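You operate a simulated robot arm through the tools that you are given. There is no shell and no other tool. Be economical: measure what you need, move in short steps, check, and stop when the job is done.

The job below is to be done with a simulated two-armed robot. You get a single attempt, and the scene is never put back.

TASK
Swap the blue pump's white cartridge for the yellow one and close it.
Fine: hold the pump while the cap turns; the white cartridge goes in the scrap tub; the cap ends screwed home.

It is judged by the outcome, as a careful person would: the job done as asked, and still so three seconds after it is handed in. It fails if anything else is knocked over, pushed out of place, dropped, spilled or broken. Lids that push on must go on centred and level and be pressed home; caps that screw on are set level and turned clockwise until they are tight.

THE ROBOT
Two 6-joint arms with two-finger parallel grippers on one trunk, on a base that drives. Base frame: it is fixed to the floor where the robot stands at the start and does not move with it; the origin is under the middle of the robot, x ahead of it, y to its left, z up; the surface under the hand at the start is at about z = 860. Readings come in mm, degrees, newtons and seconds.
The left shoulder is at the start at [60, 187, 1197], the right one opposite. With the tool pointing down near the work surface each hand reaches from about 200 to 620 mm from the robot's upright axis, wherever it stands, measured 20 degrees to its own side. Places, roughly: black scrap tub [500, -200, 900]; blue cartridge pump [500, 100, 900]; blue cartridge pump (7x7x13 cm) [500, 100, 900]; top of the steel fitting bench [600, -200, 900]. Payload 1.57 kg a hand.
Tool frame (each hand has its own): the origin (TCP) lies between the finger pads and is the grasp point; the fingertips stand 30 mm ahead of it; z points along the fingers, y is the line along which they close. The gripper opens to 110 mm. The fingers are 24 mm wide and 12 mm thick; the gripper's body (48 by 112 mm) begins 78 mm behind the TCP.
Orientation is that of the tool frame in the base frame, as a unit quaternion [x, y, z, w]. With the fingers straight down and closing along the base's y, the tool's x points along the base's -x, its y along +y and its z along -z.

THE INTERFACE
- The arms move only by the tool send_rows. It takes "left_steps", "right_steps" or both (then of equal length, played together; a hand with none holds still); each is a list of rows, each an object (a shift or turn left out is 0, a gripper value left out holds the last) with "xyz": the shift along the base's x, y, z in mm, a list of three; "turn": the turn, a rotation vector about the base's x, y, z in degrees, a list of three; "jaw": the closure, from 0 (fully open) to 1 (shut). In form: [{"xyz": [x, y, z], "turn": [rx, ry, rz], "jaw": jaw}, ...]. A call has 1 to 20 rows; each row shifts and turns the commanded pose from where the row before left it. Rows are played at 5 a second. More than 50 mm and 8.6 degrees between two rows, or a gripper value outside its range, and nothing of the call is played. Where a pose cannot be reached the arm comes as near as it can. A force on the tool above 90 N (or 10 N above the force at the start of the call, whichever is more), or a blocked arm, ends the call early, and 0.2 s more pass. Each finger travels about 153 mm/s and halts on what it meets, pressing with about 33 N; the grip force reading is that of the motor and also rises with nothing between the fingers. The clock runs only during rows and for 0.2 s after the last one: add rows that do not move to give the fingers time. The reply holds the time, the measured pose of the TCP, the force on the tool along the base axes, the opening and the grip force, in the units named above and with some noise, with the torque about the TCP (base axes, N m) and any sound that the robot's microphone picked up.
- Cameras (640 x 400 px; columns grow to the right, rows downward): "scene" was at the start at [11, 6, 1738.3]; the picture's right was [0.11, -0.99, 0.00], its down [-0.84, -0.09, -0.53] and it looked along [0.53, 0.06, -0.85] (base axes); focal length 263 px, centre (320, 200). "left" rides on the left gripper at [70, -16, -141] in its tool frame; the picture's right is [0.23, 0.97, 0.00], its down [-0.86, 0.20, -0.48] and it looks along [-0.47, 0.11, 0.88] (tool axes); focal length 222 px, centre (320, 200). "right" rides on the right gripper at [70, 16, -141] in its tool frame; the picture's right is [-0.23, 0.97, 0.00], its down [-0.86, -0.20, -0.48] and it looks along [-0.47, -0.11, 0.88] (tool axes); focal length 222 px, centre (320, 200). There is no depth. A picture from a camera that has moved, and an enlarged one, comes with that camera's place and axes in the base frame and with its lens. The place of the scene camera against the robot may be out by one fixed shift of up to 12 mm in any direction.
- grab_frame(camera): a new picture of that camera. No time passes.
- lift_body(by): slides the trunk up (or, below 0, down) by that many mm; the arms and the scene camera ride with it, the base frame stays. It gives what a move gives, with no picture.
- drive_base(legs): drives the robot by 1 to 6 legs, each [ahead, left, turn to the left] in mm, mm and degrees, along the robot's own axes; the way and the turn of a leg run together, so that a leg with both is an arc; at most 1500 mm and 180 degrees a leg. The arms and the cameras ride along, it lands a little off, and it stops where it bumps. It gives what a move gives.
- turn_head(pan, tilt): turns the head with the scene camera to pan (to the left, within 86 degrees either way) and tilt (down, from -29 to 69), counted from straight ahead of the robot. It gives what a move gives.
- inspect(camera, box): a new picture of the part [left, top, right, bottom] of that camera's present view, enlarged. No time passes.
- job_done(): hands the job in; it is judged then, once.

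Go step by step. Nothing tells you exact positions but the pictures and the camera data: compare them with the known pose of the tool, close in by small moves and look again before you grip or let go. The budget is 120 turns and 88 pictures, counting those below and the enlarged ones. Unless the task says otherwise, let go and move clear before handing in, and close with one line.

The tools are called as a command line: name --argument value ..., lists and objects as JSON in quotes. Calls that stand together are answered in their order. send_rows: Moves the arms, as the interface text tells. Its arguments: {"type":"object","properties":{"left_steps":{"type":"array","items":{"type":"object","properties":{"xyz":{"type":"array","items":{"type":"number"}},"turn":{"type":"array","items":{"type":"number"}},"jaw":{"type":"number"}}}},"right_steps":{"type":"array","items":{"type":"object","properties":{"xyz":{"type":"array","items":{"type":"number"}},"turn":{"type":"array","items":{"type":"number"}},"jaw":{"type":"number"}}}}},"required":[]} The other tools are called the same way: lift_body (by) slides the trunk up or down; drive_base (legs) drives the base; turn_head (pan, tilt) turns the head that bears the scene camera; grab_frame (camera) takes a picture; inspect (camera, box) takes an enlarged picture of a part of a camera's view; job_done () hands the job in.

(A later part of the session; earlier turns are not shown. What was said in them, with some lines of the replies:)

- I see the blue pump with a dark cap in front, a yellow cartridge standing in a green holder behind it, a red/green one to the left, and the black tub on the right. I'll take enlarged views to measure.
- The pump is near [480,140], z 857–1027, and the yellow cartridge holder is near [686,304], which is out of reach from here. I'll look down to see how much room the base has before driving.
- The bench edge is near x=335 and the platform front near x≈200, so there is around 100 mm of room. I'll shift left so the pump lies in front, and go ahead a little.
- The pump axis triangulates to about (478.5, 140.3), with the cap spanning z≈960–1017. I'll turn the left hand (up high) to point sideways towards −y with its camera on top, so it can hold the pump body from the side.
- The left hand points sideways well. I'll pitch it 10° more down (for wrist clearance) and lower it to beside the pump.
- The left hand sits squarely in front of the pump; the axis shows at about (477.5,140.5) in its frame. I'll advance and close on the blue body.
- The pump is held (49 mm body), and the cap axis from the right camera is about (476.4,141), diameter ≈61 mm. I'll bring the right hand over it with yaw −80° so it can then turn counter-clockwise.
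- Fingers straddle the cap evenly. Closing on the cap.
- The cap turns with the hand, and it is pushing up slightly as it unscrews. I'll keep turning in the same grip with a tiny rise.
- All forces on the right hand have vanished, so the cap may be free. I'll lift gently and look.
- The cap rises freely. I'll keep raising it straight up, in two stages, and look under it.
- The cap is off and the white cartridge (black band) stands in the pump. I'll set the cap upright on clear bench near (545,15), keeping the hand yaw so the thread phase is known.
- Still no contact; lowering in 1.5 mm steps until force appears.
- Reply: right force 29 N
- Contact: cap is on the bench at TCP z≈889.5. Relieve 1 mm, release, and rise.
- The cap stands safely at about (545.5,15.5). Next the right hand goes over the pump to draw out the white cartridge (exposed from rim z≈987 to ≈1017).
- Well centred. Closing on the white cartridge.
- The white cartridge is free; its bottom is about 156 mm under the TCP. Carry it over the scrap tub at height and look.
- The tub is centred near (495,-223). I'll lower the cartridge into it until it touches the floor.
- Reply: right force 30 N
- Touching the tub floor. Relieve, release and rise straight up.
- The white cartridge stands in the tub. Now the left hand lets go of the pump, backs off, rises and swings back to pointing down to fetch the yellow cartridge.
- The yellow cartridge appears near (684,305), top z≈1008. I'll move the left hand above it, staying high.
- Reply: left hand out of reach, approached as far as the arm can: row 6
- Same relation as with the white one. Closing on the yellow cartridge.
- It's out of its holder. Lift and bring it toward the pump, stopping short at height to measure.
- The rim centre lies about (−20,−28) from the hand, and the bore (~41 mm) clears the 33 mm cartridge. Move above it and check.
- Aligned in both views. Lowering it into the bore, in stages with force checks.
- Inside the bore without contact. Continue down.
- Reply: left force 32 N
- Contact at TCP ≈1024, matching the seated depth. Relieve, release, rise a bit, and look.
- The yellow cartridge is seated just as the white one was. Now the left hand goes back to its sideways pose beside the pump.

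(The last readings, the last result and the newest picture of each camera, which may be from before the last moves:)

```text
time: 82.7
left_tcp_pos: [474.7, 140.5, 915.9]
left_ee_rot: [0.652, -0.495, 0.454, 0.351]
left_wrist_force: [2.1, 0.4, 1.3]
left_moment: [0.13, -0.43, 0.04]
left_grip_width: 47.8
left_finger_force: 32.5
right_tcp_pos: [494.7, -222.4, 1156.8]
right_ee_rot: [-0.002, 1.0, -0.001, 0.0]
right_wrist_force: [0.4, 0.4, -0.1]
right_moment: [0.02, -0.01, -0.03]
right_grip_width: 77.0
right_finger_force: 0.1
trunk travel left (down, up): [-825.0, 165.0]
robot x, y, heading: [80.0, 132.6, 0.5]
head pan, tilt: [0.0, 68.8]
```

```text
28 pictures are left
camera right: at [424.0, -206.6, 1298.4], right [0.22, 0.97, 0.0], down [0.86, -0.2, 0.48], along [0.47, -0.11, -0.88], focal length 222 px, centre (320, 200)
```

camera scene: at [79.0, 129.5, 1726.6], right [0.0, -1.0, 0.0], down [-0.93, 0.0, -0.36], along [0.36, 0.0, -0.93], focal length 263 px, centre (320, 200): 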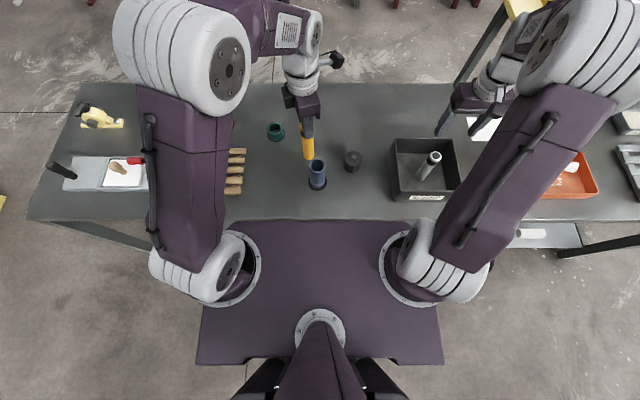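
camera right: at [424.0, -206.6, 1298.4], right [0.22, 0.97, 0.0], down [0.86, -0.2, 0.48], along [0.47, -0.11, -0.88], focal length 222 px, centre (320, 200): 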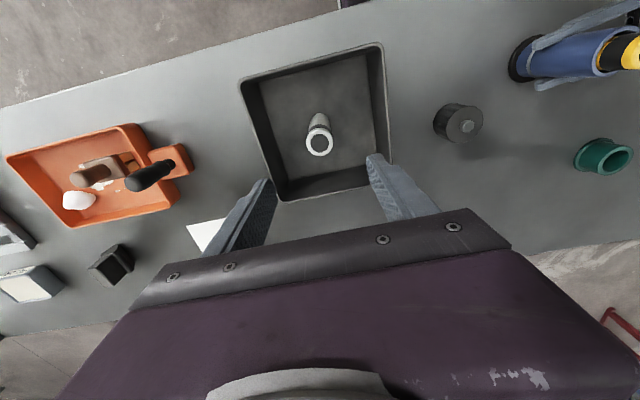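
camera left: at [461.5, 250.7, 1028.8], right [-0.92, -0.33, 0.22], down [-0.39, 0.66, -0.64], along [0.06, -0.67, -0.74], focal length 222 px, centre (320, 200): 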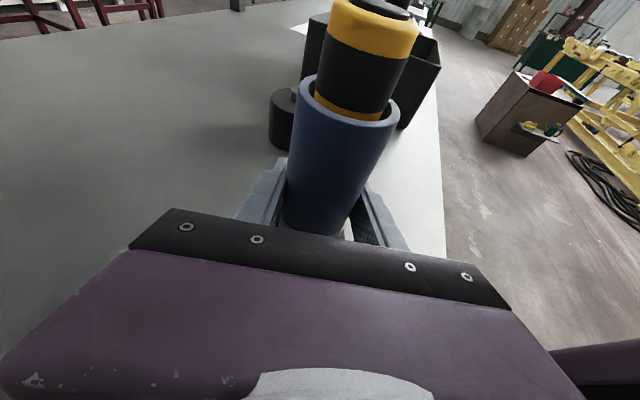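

Pump held again. The right hand returns over the cap at the same yaw (+152°) used when releasing it.

send_rows --right_steps '[{"xyz": [2.71, 12.52, -2.1], "turn": [0, 0, 8], "jaw": 0.15}, {"xyz": [2.71, 12.52, -2.1], "turn": [0, 0, 8]}, {"xyz": [2.71, 12.52, -2.1], "turn": [0, 0, 8]}, {"xyz": [2.71, 12.52, -2.1], "turn": [0, 0, 8]}, {"xyz": [2.71, 12.52, -2.1], "turn": [0, 0, 8]}, {"xyz": [2.71, 12.52, -2.1], "turn": [0, 0, 8]}, {"xyz": [2.71, 12.52, -2.1], "turn": [0, 0, 8]}, {"xyz": [2.71, 12.52, -2.1], "turn": [0, 0, 8]}, {"xyz": [2.71, 12.52, -2.1], "turn": [0, 0, 8]}, {"xyz": [2.71, 12.52, -2.1], "turn": [0, 0, 8]}, {"xyz": [2.71, 12.52, -2.1], "turn": [0, 0, 8]}, {"xyz": [2.71, 12.52, -2.1], "turn": [0, 0, 8]}, {"xyz": [2.71, 12.52, -2.1], "turn": [0, 0, 8]}, {"xyz": [2.71, 12.52, -2.1], "turn": [0, 0, 8]}, {"xyz": [2.71, 12.52, -2.1], "turn": [0, 0, 8]}, {"xyz": [2.71, 12.52, -2.1], "turn": [0, 0, 8]}, {"xyz": [2.71, 12.52, -2.1], "turn": [0, 0, 8]}, {"xyz": [2.71, 12.52, -2.1], "turn": [0, 0, 8]}, {"xyz": [2.71, 12.52, -2.1], "turn": [0, 0, 8]}, {}]'

grab_frame --camera "right"

```text
time: 86.9
left_tcp_pos: [473.4, 141.5, 915.7]
left_ee_rot: [0.652, -0.496, 0.453, 0.351]
left_wrist_force: [2.7, 1.1, 4.6]
left_moment: [0.1, -0.66, 0.06]
left_grip_width: 47.4
left_finger_force: 33.6
right_tcp_pos: [545.3, 15.1, 1117.8]
right_ee_rot: [0.971, -0.239, -0.001, 0.0]
right_wrist_force: [0.1, -0.1, -0.5]
right_moment: [0.02, 0.01, -0.02]
right_grip_width: 93.5
right_finger_force: 0.1
trunk travel left (down, up): [-825.0, 165.0]
robot x, y, heading: [83.6, 129.8, 0.3]
head pan, tilt: [0.0, 68.8]
```

```text
27 pictures are left
camera right: at [599.9, -32.2, 1259.7], right [-0.65, -0.76, 0.0], down [-0.66, 0.57, 0.48], along [-0.36, 0.31, -0.88], focal length 222 px, centre (320, 200)
```

right: 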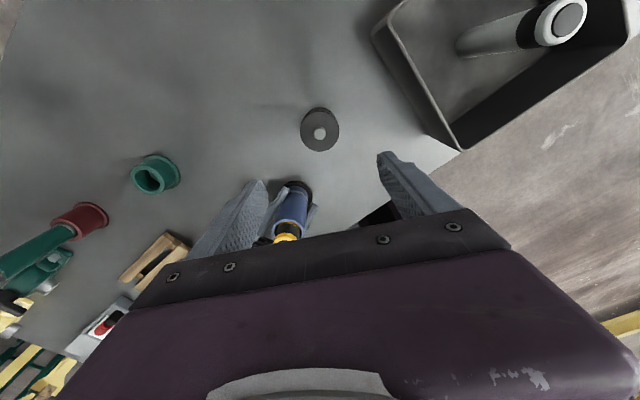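

send_rows --right_steps '[{"xyz": [0, 0, -40]}, {"xyz": [0, 0, -40]}, {"xyz": [0, 0, -40]}, {"xyz": [0, 0, -35]}, {"xyz": [0, 0, -25]}, {"xyz": [0, 0, -25]}, {"xyz": [0, 0, -20]}, {}]'

inspect --camera "right" --box '[220, 120, 440, 250]'

```text
time: 88.7
left_tcp_pos: [473.7, 141.1, 916.8]
left_ee_rot: [0.652, -0.496, 0.453, 0.352]
left_wrist_force: [-0.2, 1.9, 3.1]
left_moment: [0.1, -0.3, 0.06]
left_grip_width: 47.4
left_finger_force: 33.1
right_tcp_pos: [542.7, 14.8, 894.7]
right_ee_rot: [0.971, -0.24, 0.0, 0.001]
right_wrist_force: [0.1, -0.1, 0.0]
right_moment: [-0.02, -0.01, -0.01]
right_grip_width: 93.6
right_finger_force: 0.0
trunk travel left (down, up): [-825.0, 165.0]
robot x, y, heading: [80.2, 130.9, 0.2]
head pan, tilt: [0.0, 68.8]
```

```text
2.91 times, centred on (330, 185) of right
camera zoom: at [597.5, -32.9, 1035.4], right [-0.66, -0.76, 0.0], down [-0.66, 0.58, 0.48], along [-0.36, 0.31, -0.88], focal length 646 px, centre (291, 244)
```

zoom: 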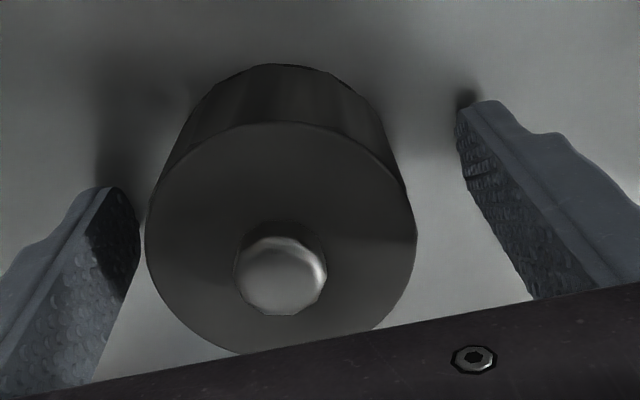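

send_rows --right_steps '[{"xyz": [1.5, 1.7, -2]}, {"xyz": [0, 0, -2.5]}, {"jaw": 0.35}, {"jaw": 0.42}, {"jaw": 0.47}, {"jaw": 0.55}, {"jaw": 0.65}, {}]'

inspect --camera "right" --box '[220, 120, 440, 250]'

```text
time: 90.5
left_tcp_pos: [472.5, 140.9, 915.6]
left_ee_rot: [0.652, -0.496, 0.454, 0.351]
left_wrist_force: [0.6, 0.1, -2.9]
left_moment: [-0.01, -0.03, 0.01]
left_grip_width: 47.7
left_finger_force: 33.2
right_tcp_pos: [544.5, 15.2, 889.8]
right_ee_rot: [0.971, -0.24, 0.0, 0.0]
right_wrist_force: [-1.6, -10.5, 15.4]
right_moment: [-0.79, 0.38, 0.1]
right_grip_width: 60.6
right_finger_force: 33.0
trunk travel left (down, up): [-825.0, 165.0]
robot x, y, heading: [78.5, 130.7, 0.5]
head pan, tilt: [0.0, 68.8]
```

```text
2.91 times, centred on (330, 185) of right
camera zoom: at [598.7, -32.4, 1031.4], right [-0.66, -0.76, 0.0], down [-0.66, 0.57, 0.48], along [-0.36, 0.31, -0.88], focal length 646 px, centre (291, 244)
```

zoom: 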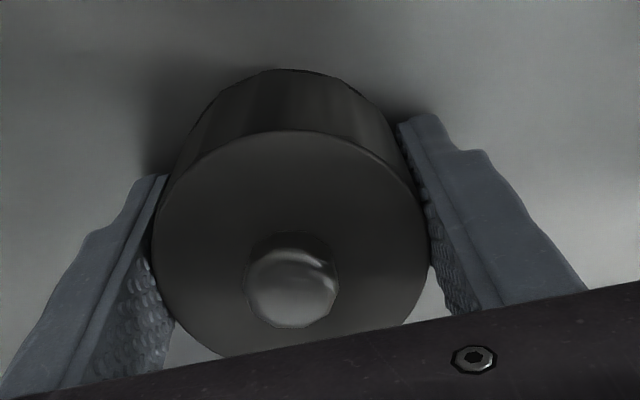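

Gripped. Lift the cap straight up and head toward the pump, stopping to measure.

send_rows --right_steps '[{"xyz": [0, 0, 10]}, {"xyz": [0, 0, 40]}, {"xyz": [0, 0, 40]}, {"xyz": [0, 0, 40]}, {"xyz": [0, 0, 40]}, {"xyz": [0, 0, 40]}, {"xyz": [-15, 28, 0]}, {"xyz": [-15, 28, 0]}, {"xyz": [-15, 28, 0]}, {}]'

grab_frame --camera "right"

grab_frame --camera "left"

```text
time: 92.7
left_tcp_pos: [473.9, 141.9, 915.9]
left_ee_rot: [0.652, -0.496, 0.453, 0.351]
left_wrist_force: [0.0, 2.8, 3.0]
left_moment: [0.17, -0.36, 0.06]
left_grip_width: 47.8
left_finger_force: 32.9
right_tcp_pos: [498.2, 102.3, 1097.7]
right_ee_rot: [0.971, -0.241, 0.0, 0.001]
right_wrist_force: [0.3, 0.0, -1.2]
right_moment: [-0.03, 0.01, -0.03]
right_grip_width: 60.3
right_finger_force: 33.1
trunk travel left (down, up): [-825.0, 165.0]
robot x, y, heading: [79.6, 130.9, 0.2]
head pan, tilt: [0.0, 68.8]
```

```text
24 pictures are left
camera right: at [551.9, 54.4, 1239.8], right [-0.66, -0.76, 0.0], down [-0.66, 0.58, 0.48], along [-0.36, 0.31, -0.88], focal length 222 px, centre (320, 200)
```

right: 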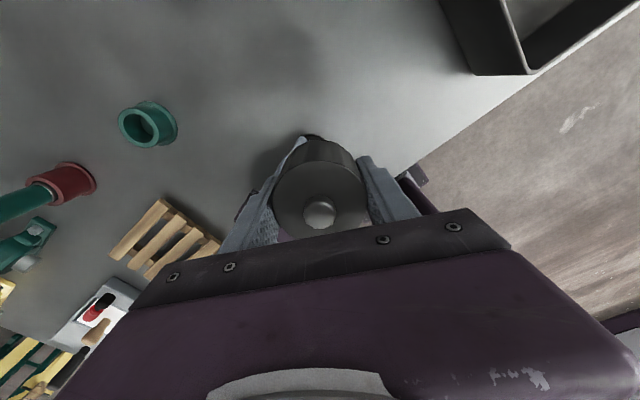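

```text
23 pictures are left
camera left: at [461.0, 250.9, 1028.9], right [-0.92, -0.33, 0.22], down [-0.39, 0.66, -0.64], along [0.06, -0.67, -0.74], focal length 222 px, centre (320, 200)
```

left: 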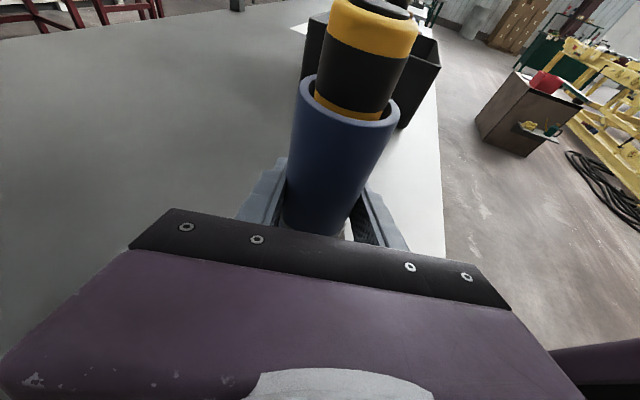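

send_rows --right_steps '[{"xyz": [-8, 13.1, 0]}, {"xyz": [-8, 13.1, 0]}, {"xyz": [-7.7, 13.2, 0]}, {"xyz": [0, 0, -15]}, {"xyz": [0, 0, -15]}, {}]'

grab_frame --camera "left"

inspect --camera "right" --box '[220, 110, 440, 240]'

```text
time: 94.1
left_tcp_pos: [473.8, 141.4, 914.8]
left_ee_rot: [0.652, -0.496, 0.454, 0.351]
left_wrist_force: [-0.1, 1.7, 3.4]
left_moment: [0.11, -0.34, 0.04]
left_grip_width: 47.4
left_finger_force: 32.8
right_tcp_pos: [477.1, 140.5, 1070.2]
right_ee_rot: [0.971, -0.24, 0.0, 0.0]
right_wrist_force: [-0.1, 0.4, -0.9]
right_moment: [0.02, 0.04, 0.02]
right_grip_width: 60.2
right_finger_force: 32.9
trunk travel left (down, up): [-825.0, 165.0]
robot x, y, heading: [78.4, 133.0, 0.3]
head pan, tilt: [0.0, 68.8]
```

```text
22 pictures are left
camera left: at [461.0, 250.9, 1028.8], right [-0.92, -0.33, 0.22], down [-0.39, 0.66, -0.64], along [0.06, -0.67, -0.74], focal length 222 px, centre (320, 200)
```

left: 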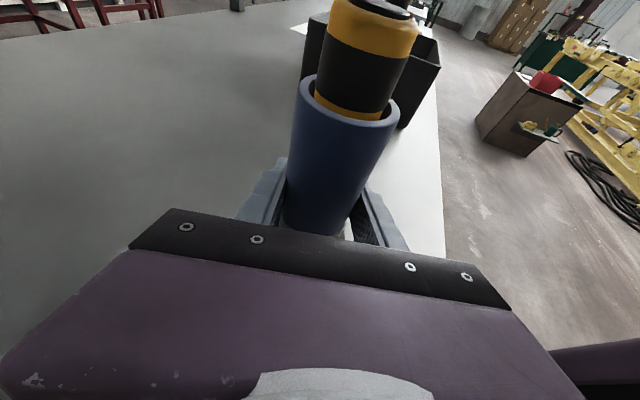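

```text
2.91 times, centred on (330, 175) of right
camera zoom: at [531.1, 93.3, 1210.7], right [-0.66, -0.76, 0.0], down [-0.66, 0.58, 0.48], along [-0.36, 0.31, -0.88], focal length 646 px, centre (291, 273)
```

zoom: 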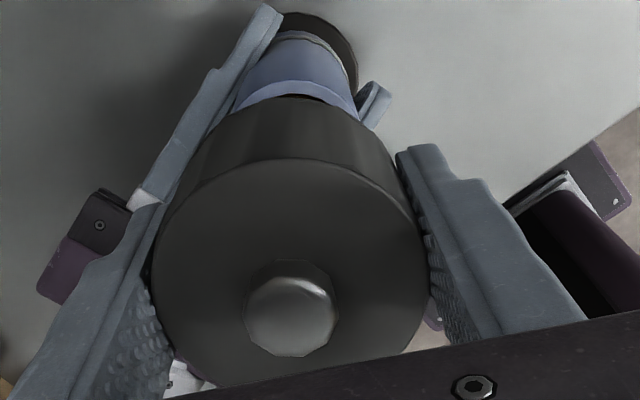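

Columns are aligned; a small correction (−2.2, +1.1) is due along the other axis. I'll apply it and lower the cap around the cartridge in stages.

send_rows --right_steps '[{"xyz": [-2.2, 1.1, 0]}, {"xyz": [0, 0, -10]}, {"xyz": [0, 0, -10]}, {"xyz": [0, 0, -8]}, {"xyz": [0, 0, -8]}, {"xyz": [0, 0, -8]}, {}]'

inspect --camera "left" --box '[240, 0, 480, 150]'

```text
time: 95.7
left_tcp_pos: [474.5, 142.5, 916.1]
left_ee_rot: [0.652, -0.496, 0.454, 0.351]
left_wrist_force: [0.0, 2.5, 2.5]
left_moment: [0.1, -0.38, 0.03]
left_grip_width: 47.4
left_finger_force: 32.3
right_tcp_pos: [474.8, 142.1, 1025.4]
right_ee_rot: [0.971, -0.24, 0.0, 0.0]
right_wrist_force: [-0.2, -0.2, -1.5]
right_moment: [-0.04, -0.01, 0.0]
right_grip_width: 60.2
right_finger_force: 33.3
trunk travel left (down, up): [-825.0, 165.0]
robot x, y, heading: [78.2, 133.9, 0.2]
head pan, tilt: [0.0, 68.8]
```

```text
2.67 times, centred on (360, 75) of left
camera zoom: at [461.0, 250.8, 1028.8], right [-0.92, -0.33, 0.22], down [-0.39, 0.66, -0.64], along [0.06, -0.67, -0.74], focal length 592 px, centre (213, 533)
```

zoom: 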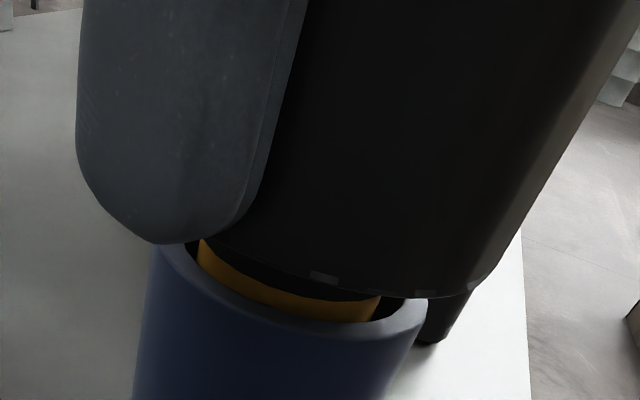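

send_rows --right_steps '[{"xyz": [0, 0, -4]}, {"xyz": [0, 0, -4]}, {"xyz": [0, 0, -3]}, {}]'

inspect --camera "left" --box '[240, 30, 440, 155]'

```text
time: 96.7
left_tcp_pos: [473.0, 141.1, 915.1]
left_ee_rot: [0.652, -0.497, 0.453, 0.351]
left_wrist_force: [0.0, 1.1, 3.0]
left_moment: [0.1, -0.37, 0.04]
left_grip_width: 47.4
left_finger_force: 33.5
right_tcp_pos: [475.2, 140.4, 1014.3]
right_ee_rot: [0.971, -0.24, 0.0, 0.001]
right_wrist_force: [0.2, 0.0, -0.4]
right_moment: [-0.01, 0.02, 0.0]
right_grip_width: 60.1
right_finger_force: 33.1
trunk travel left (down, up): [-825.0, 165.0]
robot x, y, heading: [79.3, 128.1, 0.2]
head pan, tilt: [0.0, 68.8]
```

```text
3.20 times, centred on (340, 92) of left
camera zoom: at [461.0, 250.8, 1028.8], right [-0.92, -0.33, 0.22], down [-0.39, 0.66, -0.64], along [0.06, -0.67, -0.74], focal length 711 px, centre (256, 544)
```

zoom: 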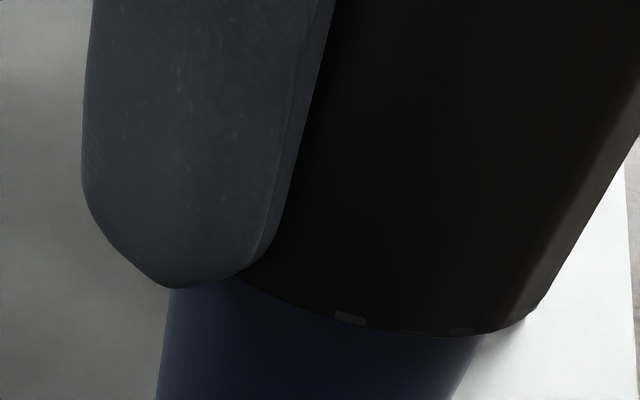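

The cap has slipped past the rim with no contact. Continue down gently to the thread.

send_rows --right_steps '[{"xyz": [0, 0, -4]}, {"xyz": [0, 0, -3]}, {"xyz": [0, 0, -2]}, {}]'

send_rows --right_steps '[{"xyz": [0, 0, -1]}, {"xyz": [0, 0, -1]}, {}]'

```text
time: 97.7
left_tcp_pos: [474.5, 142.6, 914.4]
left_ee_rot: [0.651, -0.497, 0.453, 0.352]
left_wrist_force: [-1.2, 3.3, -0.6]
left_moment: [0.27, -1.32, 0.03]
left_grip_width: 47.6
left_finger_force: 33.2
right_tcp_pos: [475.1, 141.8, 1004.6]
right_ee_rot: [0.971, -0.24, 0.0, 0.0]
right_wrist_force: [1.4, -2.6, 6.8]
right_moment: [-0.62, 0.7, -0.02]
right_grip_width: 60.3
right_finger_force: 33.2
trunk travel left (down, up): [-825.0, 165.0]
robot x, y, heading: [79.5, 129.3, 0.5]
head pan, tilt: [0.0, 68.8]
```

```text
time: 98.5
left_tcp_pos: [474.2, 141.2, 914.6]
left_ee_rot: [0.653, -0.495, 0.453, 0.349]
left_wrist_force: [12.6, 2.0, -17.8]
left_moment: [-0.49, -0.71, 0.06]
left_grip_width: 47.9
left_finger_force: 32.6
right_tcp_pos: [474.2, 140.6, 1003.6]
right_ee_rot: [0.971, -0.24, 0.001, 0.0]
right_wrist_force: [-7.4, -5.8, 41.0]
right_moment: [-0.52, 0.48, 0.04]
right_grip_width: 60.4
right_finger_force: 33.0
trunk travel left (down, up): [-825.0, 165.0]
robot x, y, heading: [80.2, 128.1, 0.5]
head pan, tilt: [0.0, 68.8]
```

Contact on the thread at TCP ≈1004. Now turn clockwise with light downward follow.

send_rows --right_steps '[{"xyz": [0, 0, 0.8]}, {"turn": [0, 0, -8], "xyz": [0, 0, -0.1]}, {"turn": [0, 0, -8], "xyz": [0, 0, -0.1]}, {"turn": [0, 0, -8], "xyz": [0, 0, -0.1]}, {"turn": [0, 0, -8], "xyz": [0, 0, -0.1]}, {"turn": [0, 0, -8], "xyz": [0, 0, -0.1]}, {"turn": [0, 0, -8], "xyz": [0, 0, -0.1]}, {"turn": [0, 0, -8], "xyz": [0, 0, -0.1]}, {"turn": [0, 0, -8], "xyz": [0, 0, -0.1]}, {}]'

```text
time: 100.7
left_tcp_pos: [474.0, 142.3, 915.2]
left_ee_rot: [0.652, -0.496, 0.454, 0.351]
left_wrist_force: [16.2, -0.2, -20.7]
left_moment: [-0.18, -0.6, 0.08]
left_grip_width: 47.5
left_finger_force: 33.3
right_tcp_pos: [474.5, 141.1, 1003.5]
right_ee_rot: [-0.695, 0.719, 0.0, 0.0]
right_wrist_force: [-13.9, 0.3, 40.0]
right_moment: [0.25, 0.98, -0.03]
right_grip_width: 59.9
right_finger_force: 33.0
trunk travel left (down, up): [-825.0, 165.0]
robot x, y, heading: [78.9, 135.0, 0.5]
head pan, tilt: [0.0, 68.8]
```

send_rows --right_steps '[{"turn": [0, 0, -8], "xyz": [-0.5, 0, 0]}, {"turn": [0, 0, -8], "xyz": [-0.5, 0, 0]}, {"turn": [0, 0, -8]}, {"turn": [0, 0, -8]}, {"turn": [0, 0, -8]}, {"turn": [0, 0, -8]}, {"turn": [0, 0, -8]}, {"turn": [0, 0, -8]}, {}]'

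inspect --camera "left" --box '[200, 0, 520, 200]'

```text
time: 102.7
left_tcp_pos: [474.0, 142.1, 914.6]
left_ee_rot: [0.651, -0.496, 0.454, 0.352]
left_wrist_force: [-5.6, -2.1, -0.1]
left_moment: [0.08, -0.71, 0.06]
left_grip_width: 47.6
left_finger_force: 32.8
right_tcp_pos: [474.3, 140.9, 1002.6]
right_ee_rot: [-0.209, 0.978, 0.0, 0.0]
right_wrist_force: [4.2, 3.3, -1.4]
right_moment: [0.35, 0.18, -0.01]
right_grip_width: 60.1
right_finger_force: 32.6
trunk travel left (down, up): [-825.0, 165.0]
robot x, y, heading: [83.1, 130.6, 0.0]
head pan, tilt: [0.0, 68.8]
```

```text
2.00 times, centred on (360, 100) of left
camera zoom: at [460.7, 250.7, 1028.8], right [-0.92, -0.33, 0.22], down [-0.39, 0.66, -0.64], along [0.06, -0.67, -0.74], focal length 444 px, centre (240, 400)
```

zoom: 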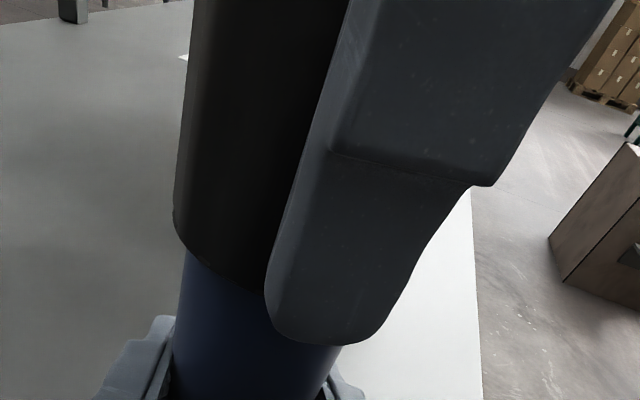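

The downforce has vanished, so the thread has engaged and is drawing down. Keep turning clockwise.

send_rows --right_steps '[{"turn": [0, 0, -8], "xyz": [0, 0, -0.1]}, {"turn": [0, 0, -8], "xyz": [0, 0, -0.1]}, {"turn": [0, 0, -8], "xyz": [0, 0, -0.1]}, {"turn": [0, 0, -8], "xyz": [0, 0, -0.1]}, {"turn": [0, 0, -8], "xyz": [0, 0, -0.1]}, {"turn": [0, 0, -8], "xyz": [0, 0, -0.1]}, {"turn": [0, 0, -8], "xyz": [0, 0, -0.1]}, {"turn": [0, 0, -8], "xyz": [0, 0, -0.1]}, {"turn": [0, 0, -8], "xyz": [0, 0, -0.1]}, {"turn": [0, 0, -8], "xyz": [0, 0, -0.1]}, {}]'

```text
time: 105.1
left_tcp_pos: [473.0, 141.9, 915.6]
left_ee_rot: [0.652, -0.496, 0.454, 0.351]
left_wrist_force: [-19.4, 10.5, 3.9]
left_moment: [-0.41, -1.33, 0.0]
left_grip_width: 47.5
left_finger_force: 32.8
right_tcp_pos: [474.4, 141.1, 1002.3]
right_ee_rot: [0.469, 0.883, 0.0, 0.0]
right_wrist_force: [17.7, -11.6, -3.1]
right_moment: [-0.3, 0.09, 0.0]
right_grip_width: 59.6
right_finger_force: 33.2
trunk travel left (down, up): [-825.0, 165.0]
robot x, y, heading: [77.3, 131.6, 0.2]
head pan, tilt: [0.0, 68.8]
```

send_rows --right_steps '[{"turn": [0, 0, -8], "xyz": [0.5, -0.3, -0.2]}, {"turn": [0, 0, -8], "xyz": [0.5, -0.3, -0.2]}, {"turn": [0, 0, -8], "xyz": [0, 0, -0.1]}, {"turn": [0, 0, -8], "xyz": [0, 0, -0.1]}, {}]'

```text
time: 106.3
left_tcp_pos: [474.7, 142.6, 915.9]
left_ee_rot: [0.653, -0.495, 0.454, 0.35]
left_wrist_force: [-6.5, 10.5, 1.2]
left_moment: [-0.44, -1.06, -0.78]
left_grip_width: 51.0
left_finger_force: 32.7
right_tcp_pos: [476.0, 141.2, 1002.1]
right_ee_rot: [0.694, 0.72, 0.0, 0.0]
right_wrist_force: [10.1, -8.4, 3.8]
right_moment: [-0.43, -0.12, 0.97]
right_grip_width: 60.1
right_finger_force: 33.3
trunk travel left (down, up): [-825.0, 165.0]
robot x, y, heading: [81.5, 128.8, 0.4]
head pan, tilt: [0.0, 68.8]
```

Torque has risen to about 1 N·m, so it is coming tight. A little more to confirm.

send_rows --right_steps '[{"turn": [0, 0, -5]}, {"turn": [0, 0, -5]}, {}]'

inspect --camera "left" --box '[200, 0, 520, 200]'

```text
time: 107.1
left_tcp_pos: [473.5, 142.4, 916.1]
left_ee_rot: [0.651, -0.496, 0.453, 0.352]
left_wrist_force: [-6.0, 2.7, 0.1]
left_moment: [0.07, -0.69, -0.26]
left_grip_width: 50.8
left_finger_force: 33.1
right_tcp_pos: [474.8, 140.4, 1001.4]
right_ee_rot: [0.754, 0.657, -0.001, 0.0]
right_wrist_force: [4.6, -0.6, 1.3]
right_moment: [-0.1, 0.24, 0.28]
right_grip_width: 60.9
right_finger_force: 33.0
trunk travel left (down, up): [-825.0, 165.0]
robot x, y, heading: [81.6, 129.9, 0.1]
head pan, tilt: [0.0, 68.8]
```

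```text
2.00 times, centred on (360, 100) of left
camera zoom: at [460.7, 250.8, 1028.7], right [-0.92, -0.33, 0.22], down [-0.39, 0.66, -0.64], along [0.06, -0.67, -0.74], focal length 444 px, centre (240, 400)
```

zoom: 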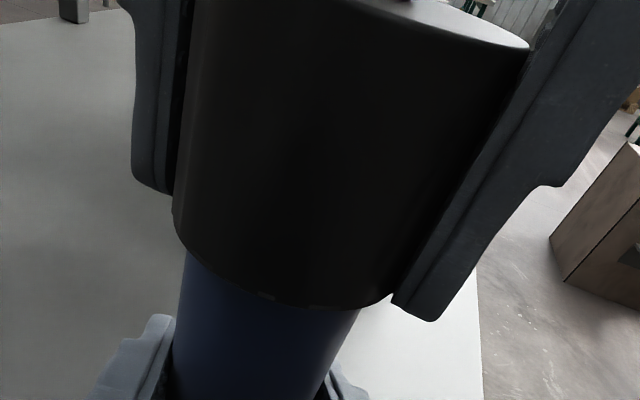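

send_rows --right_steps '[{"turn": [0, 0, -5]}, {"turn": [0, 0, -5]}, {}]'

send_rows --right_steps '[{"turn": [0, 0, -5]}, {"turn": [0, 0, -5]}, {}]'

inspect --camera "left" --box '[200, 0, 520, 200]'

```text
time: 107.9
left_tcp_pos: [475.0, 141.8, 915.1]
left_ee_rot: [0.651, -0.496, 0.454, 0.352]
left_wrist_force: [-3.8, 1.0, 0.4]
left_moment: [-0.21, -1.04, -0.11]
left_grip_width: 48.9
left_finger_force: 33.3
right_tcp_pos: [476.1, 141.4, 1001.5]
right_ee_rot: [0.809, 0.588, 0.0, 0.0]
right_wrist_force: [7.3, -0.2, 4.6]
right_moment: [-0.05, 0.13, 0.28]
right_grip_width: 60.8
right_finger_force: 33.0
trunk travel left (down, up): [-825.0, 165.0]
robot x, y, heading: [80.1, 132.3, 0.1]
head pan, tilt: [0.0, 68.8]
```

```text
time: 108.7
left_tcp_pos: [473.3, 141.1, 915.6]
left_ee_rot: [0.652, -0.496, 0.453, 0.351]
left_wrist_force: [-3.3, -9.7, -1.3]
left_moment: [0.28, -0.63, -1.08]
left_grip_width: 49.0
left_finger_force: 32.7
right_tcp_pos: [474.5, 140.3, 1000.4]
right_ee_rot: [0.857, 0.516, 0.001, -0.001]
right_wrist_force: [2.9, 7.5, 5.2]
right_moment: [0.06, 0.51, 1.21]
right_grip_width: 61.0
right_finger_force: 33.5
trunk travel left (down, up): [-825.0, 165.0]
robot x, y, heading: [78.8, 129.9, -0.3]
head pan, tilt: [0.0, 68.8]
```

```text
2.00 times, centred on (360, 100) of left
camera zoom: at [460.8, 250.2, 1028.8], right [-0.92, -0.33, 0.22], down [-0.39, 0.66, -0.64], along [0.06, -0.67, -0.74], focal length 444 px, centre (240, 400)
```

zoom: 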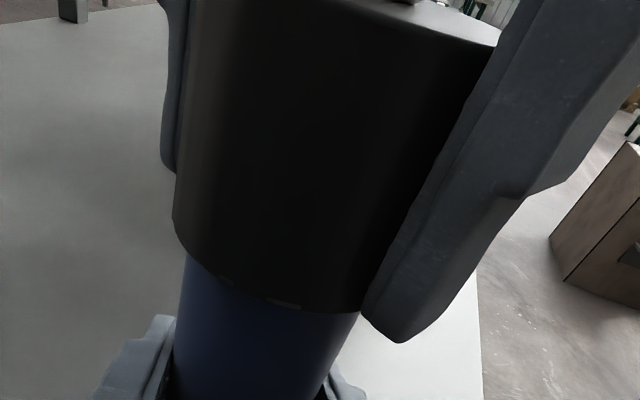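

send_rows --right_steps '[{"turn": [0, 0, -4]}, {"turn": [0, 0, -4]}, {}]'

send_rows --right_steps '[{"turn": [0, 0, -4]}, {"turn": [0, 0, -4]}, {}]'

```text
time: 109.5
left_tcp_pos: [473.4, 140.3, 914.5]
left_ee_rot: [0.652, -0.496, 0.453, 0.352]
left_wrist_force: [-9.2, 1.8, 2.7]
left_moment: [-0.5, -0.6, -1.08]
left_grip_width: 50.5
left_finger_force: 32.8
right_tcp_pos: [475.3, 139.4, 1000.9]
right_ee_rot: [0.89, 0.455, 0.001, -0.001]
right_wrist_force: [10.7, -5.3, 3.8]
right_moment: [-0.43, -0.3, 1.23]
right_grip_width: 61.2
right_finger_force: 33.1
trunk travel left (down, up): [-825.0, 165.0]
robot x, y, heading: [78.0, 130.2, 0.3]
head pan, tilt: [0.0, 68.8]
```

```text
time: 110.3
left_tcp_pos: [473.2, 141.8, 916.3]
left_ee_rot: [0.652, -0.497, 0.453, 0.352]
left_wrist_force: [-13.2, 2.5, -1.1]
left_moment: [-0.15, -0.88, -0.83]
left_grip_width: 51.1
left_finger_force: 32.9
right_tcp_pos: [474.9, 140.1, 1001.0]
right_ee_rot: [0.92, 0.392, -0.001, 0.0]
right_wrist_force: [12.0, -1.1, 0.0]
right_moment: [0.08, -0.03, 0.81]
right_grip_width: 61.3
right_finger_force: 33.9
trunk travel left (down, up): [-825.0, 165.0]
robot x, y, heading: [77.9, 130.9, 0.4]
head pan, tilt: [0.0, 68.8]
```

The torque saturates at ~1.2 N·m with the cap at its original height (TCP 1001), and the pump now slips in the hold rather than the cap turning: it's home. Release the cap and rise.

send_rows --right_steps '[{"turn": [0, 0, 2]}, {"jaw": 0.4}, {"jaw": 0.3}, {"jaw": 0.15}, {}, {"xyz": [0, 0, 25]}, {"xyz": [0, 0, 40]}, {"xyz": [0, 0, 40]}, {"xyz": [0, 0, 30]}, {"xyz": [10, -45, 0]}, {"xyz": [10, -45, 0]}, {"xyz": [0, -45, 0]}, {}]'

grab_frame --camera "left"

inspect --camera "scene" --box '[260, 120, 380, 210]'

```text
time: 113.1
left_tcp_pos: [474.5, 141.3, 915.1]
left_ee_rot: [0.652, -0.496, 0.453, 0.352]
left_wrist_force: [-0.5, -1.7, -2.6]
left_moment: [-0.06, -0.17, -0.09]
left_grip_width: 51.0
left_finger_force: 32.9
right_tcp_pos: [494.4, 2.8, 1136.9]
right_ee_rot: [0.913, 0.409, -0.001, 0.001]
right_wrist_force: [0.4, -0.4, -0.1]
right_moment: [-0.01, -0.01, 0.03]
right_grip_width: 93.5
right_finger_force: 0.0
trunk travel left (down, up): [-825.0, 165.0]
robot x, y, heading: [82.0, 132.3, 0.1]
head pan, tilt: [0.0, 68.8]
```

```text
15 pictures are left
camera left: at [461.3, 250.5, 1028.6], right [-0.92, -0.33, 0.22], down [-0.39, 0.66, -0.64], along [0.06, -0.67, -0.74], focal length 222 px, centre (320, 200)
```

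left: 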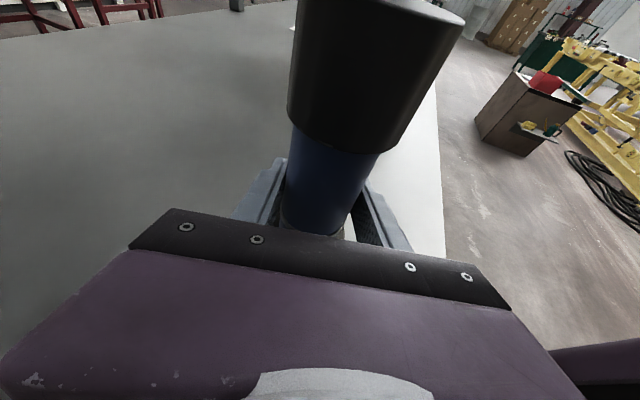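

```text
4.44 times, centred on (320, 165) of scene
camera zoom: at [78.7, 129.5, 1726.6], right [0.0, -1.0, 0.0], down [-0.93, 0.0, -0.36], along [0.36, 0.0, -0.93], focal length 1169 px, centre (320, 356)
```

zoom: 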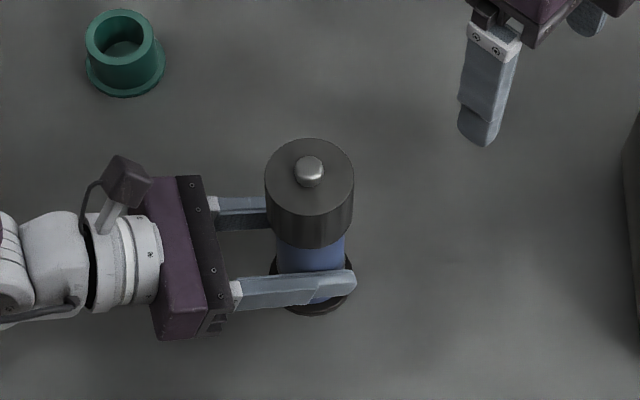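

The cap sits level and at the same height as at the start. Now the left hand lets go, backs out and rises.

send_rows --left_steps '[{"jaw": 0.45}, {"jaw": 0.3}, {"jaw": 0.1}, {}, {"xyz": [-7.2, 26.7, 2.7]}, {"xyz": [-7.2, 26.7, 2.7]}, {"xyz": [-7.2, 26.7, 2.7]}, {"xyz": [-7.2, 26.7, 2.7]}, {"xyz": [0, 0, 40]}, {"xyz": [0, 0, 45]}, {"xyz": [0, 0, 45]}, {"xyz": [0, 0, 40]}, {}]'

grab_frame --camera "scene"

inspect --camera "scene" --box '[260, 120, 460, 210]'

```text
time: 115.9
left_tcp_pos: [448.0, 249.5, 1097.6]
left_ee_rot: [0.652, -0.495, 0.454, 0.351]
left_wrist_force: [0.6, 0.4, 1.0]
left_moment: [-0.02, 0.01, 0.0]
left_grip_width: 99.2
left_finger_force: 0.0
right_tcp_pos: [495.1, 3.3, 1136.3]
right_ee_rot: [0.913, 0.408, 0.0, 0.0]
right_wrist_force: [-0.2, -1.2, 0.0]
right_moment: [0.01, -0.02, -0.01]
right_grip_width: 93.5
right_finger_force: 0.0
trunk travel left (down, up): [-825.0, 165.0]
robot x, y, heading: [80.5, 131.4, 0.1]
head pan, tilt: [0.0, 68.8]
```

```text
13 pictures are left
camera scene: at [78.5, 129.4, 1726.6], right [0.0, -1.0, 0.0], down [-0.93, 0.0, -0.36], along [0.36, 0.0, -0.93], focal length 263 px, centre (320, 200)
```

scene: 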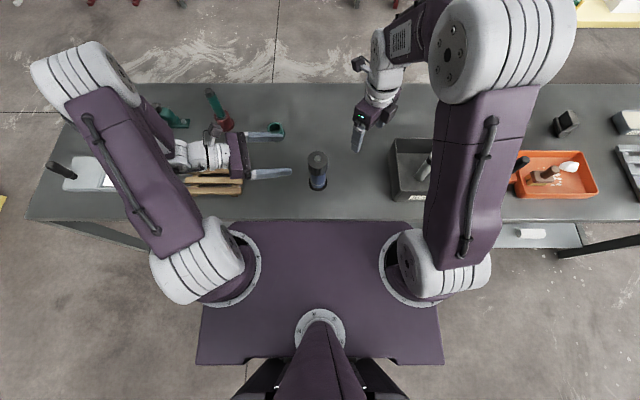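

```text
3.20 times, centred on (360, 165) of scene
camera zoom: at [78.5, 129.4, 1726.6], right [0.0, -1.0, 0.0], down [-0.93, 0.0, -0.36], along [0.36, 0.0, -0.93], focal length 842 px, centre (192, 312)
```

zoom: 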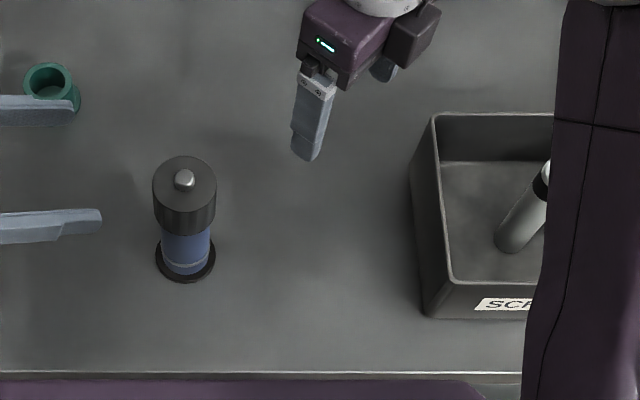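

The pump stands upright and closed, the white cartridge is in the scrap tub, and both hands are clear. Handing in.

job_done

```text
The job is handed in.
```

The yellow cartridge is now in the blue pump with the cap screwed tight, and the white cartridge is in the scrap tub. At the end of tightening, the pump turned slightly in the holding grip.
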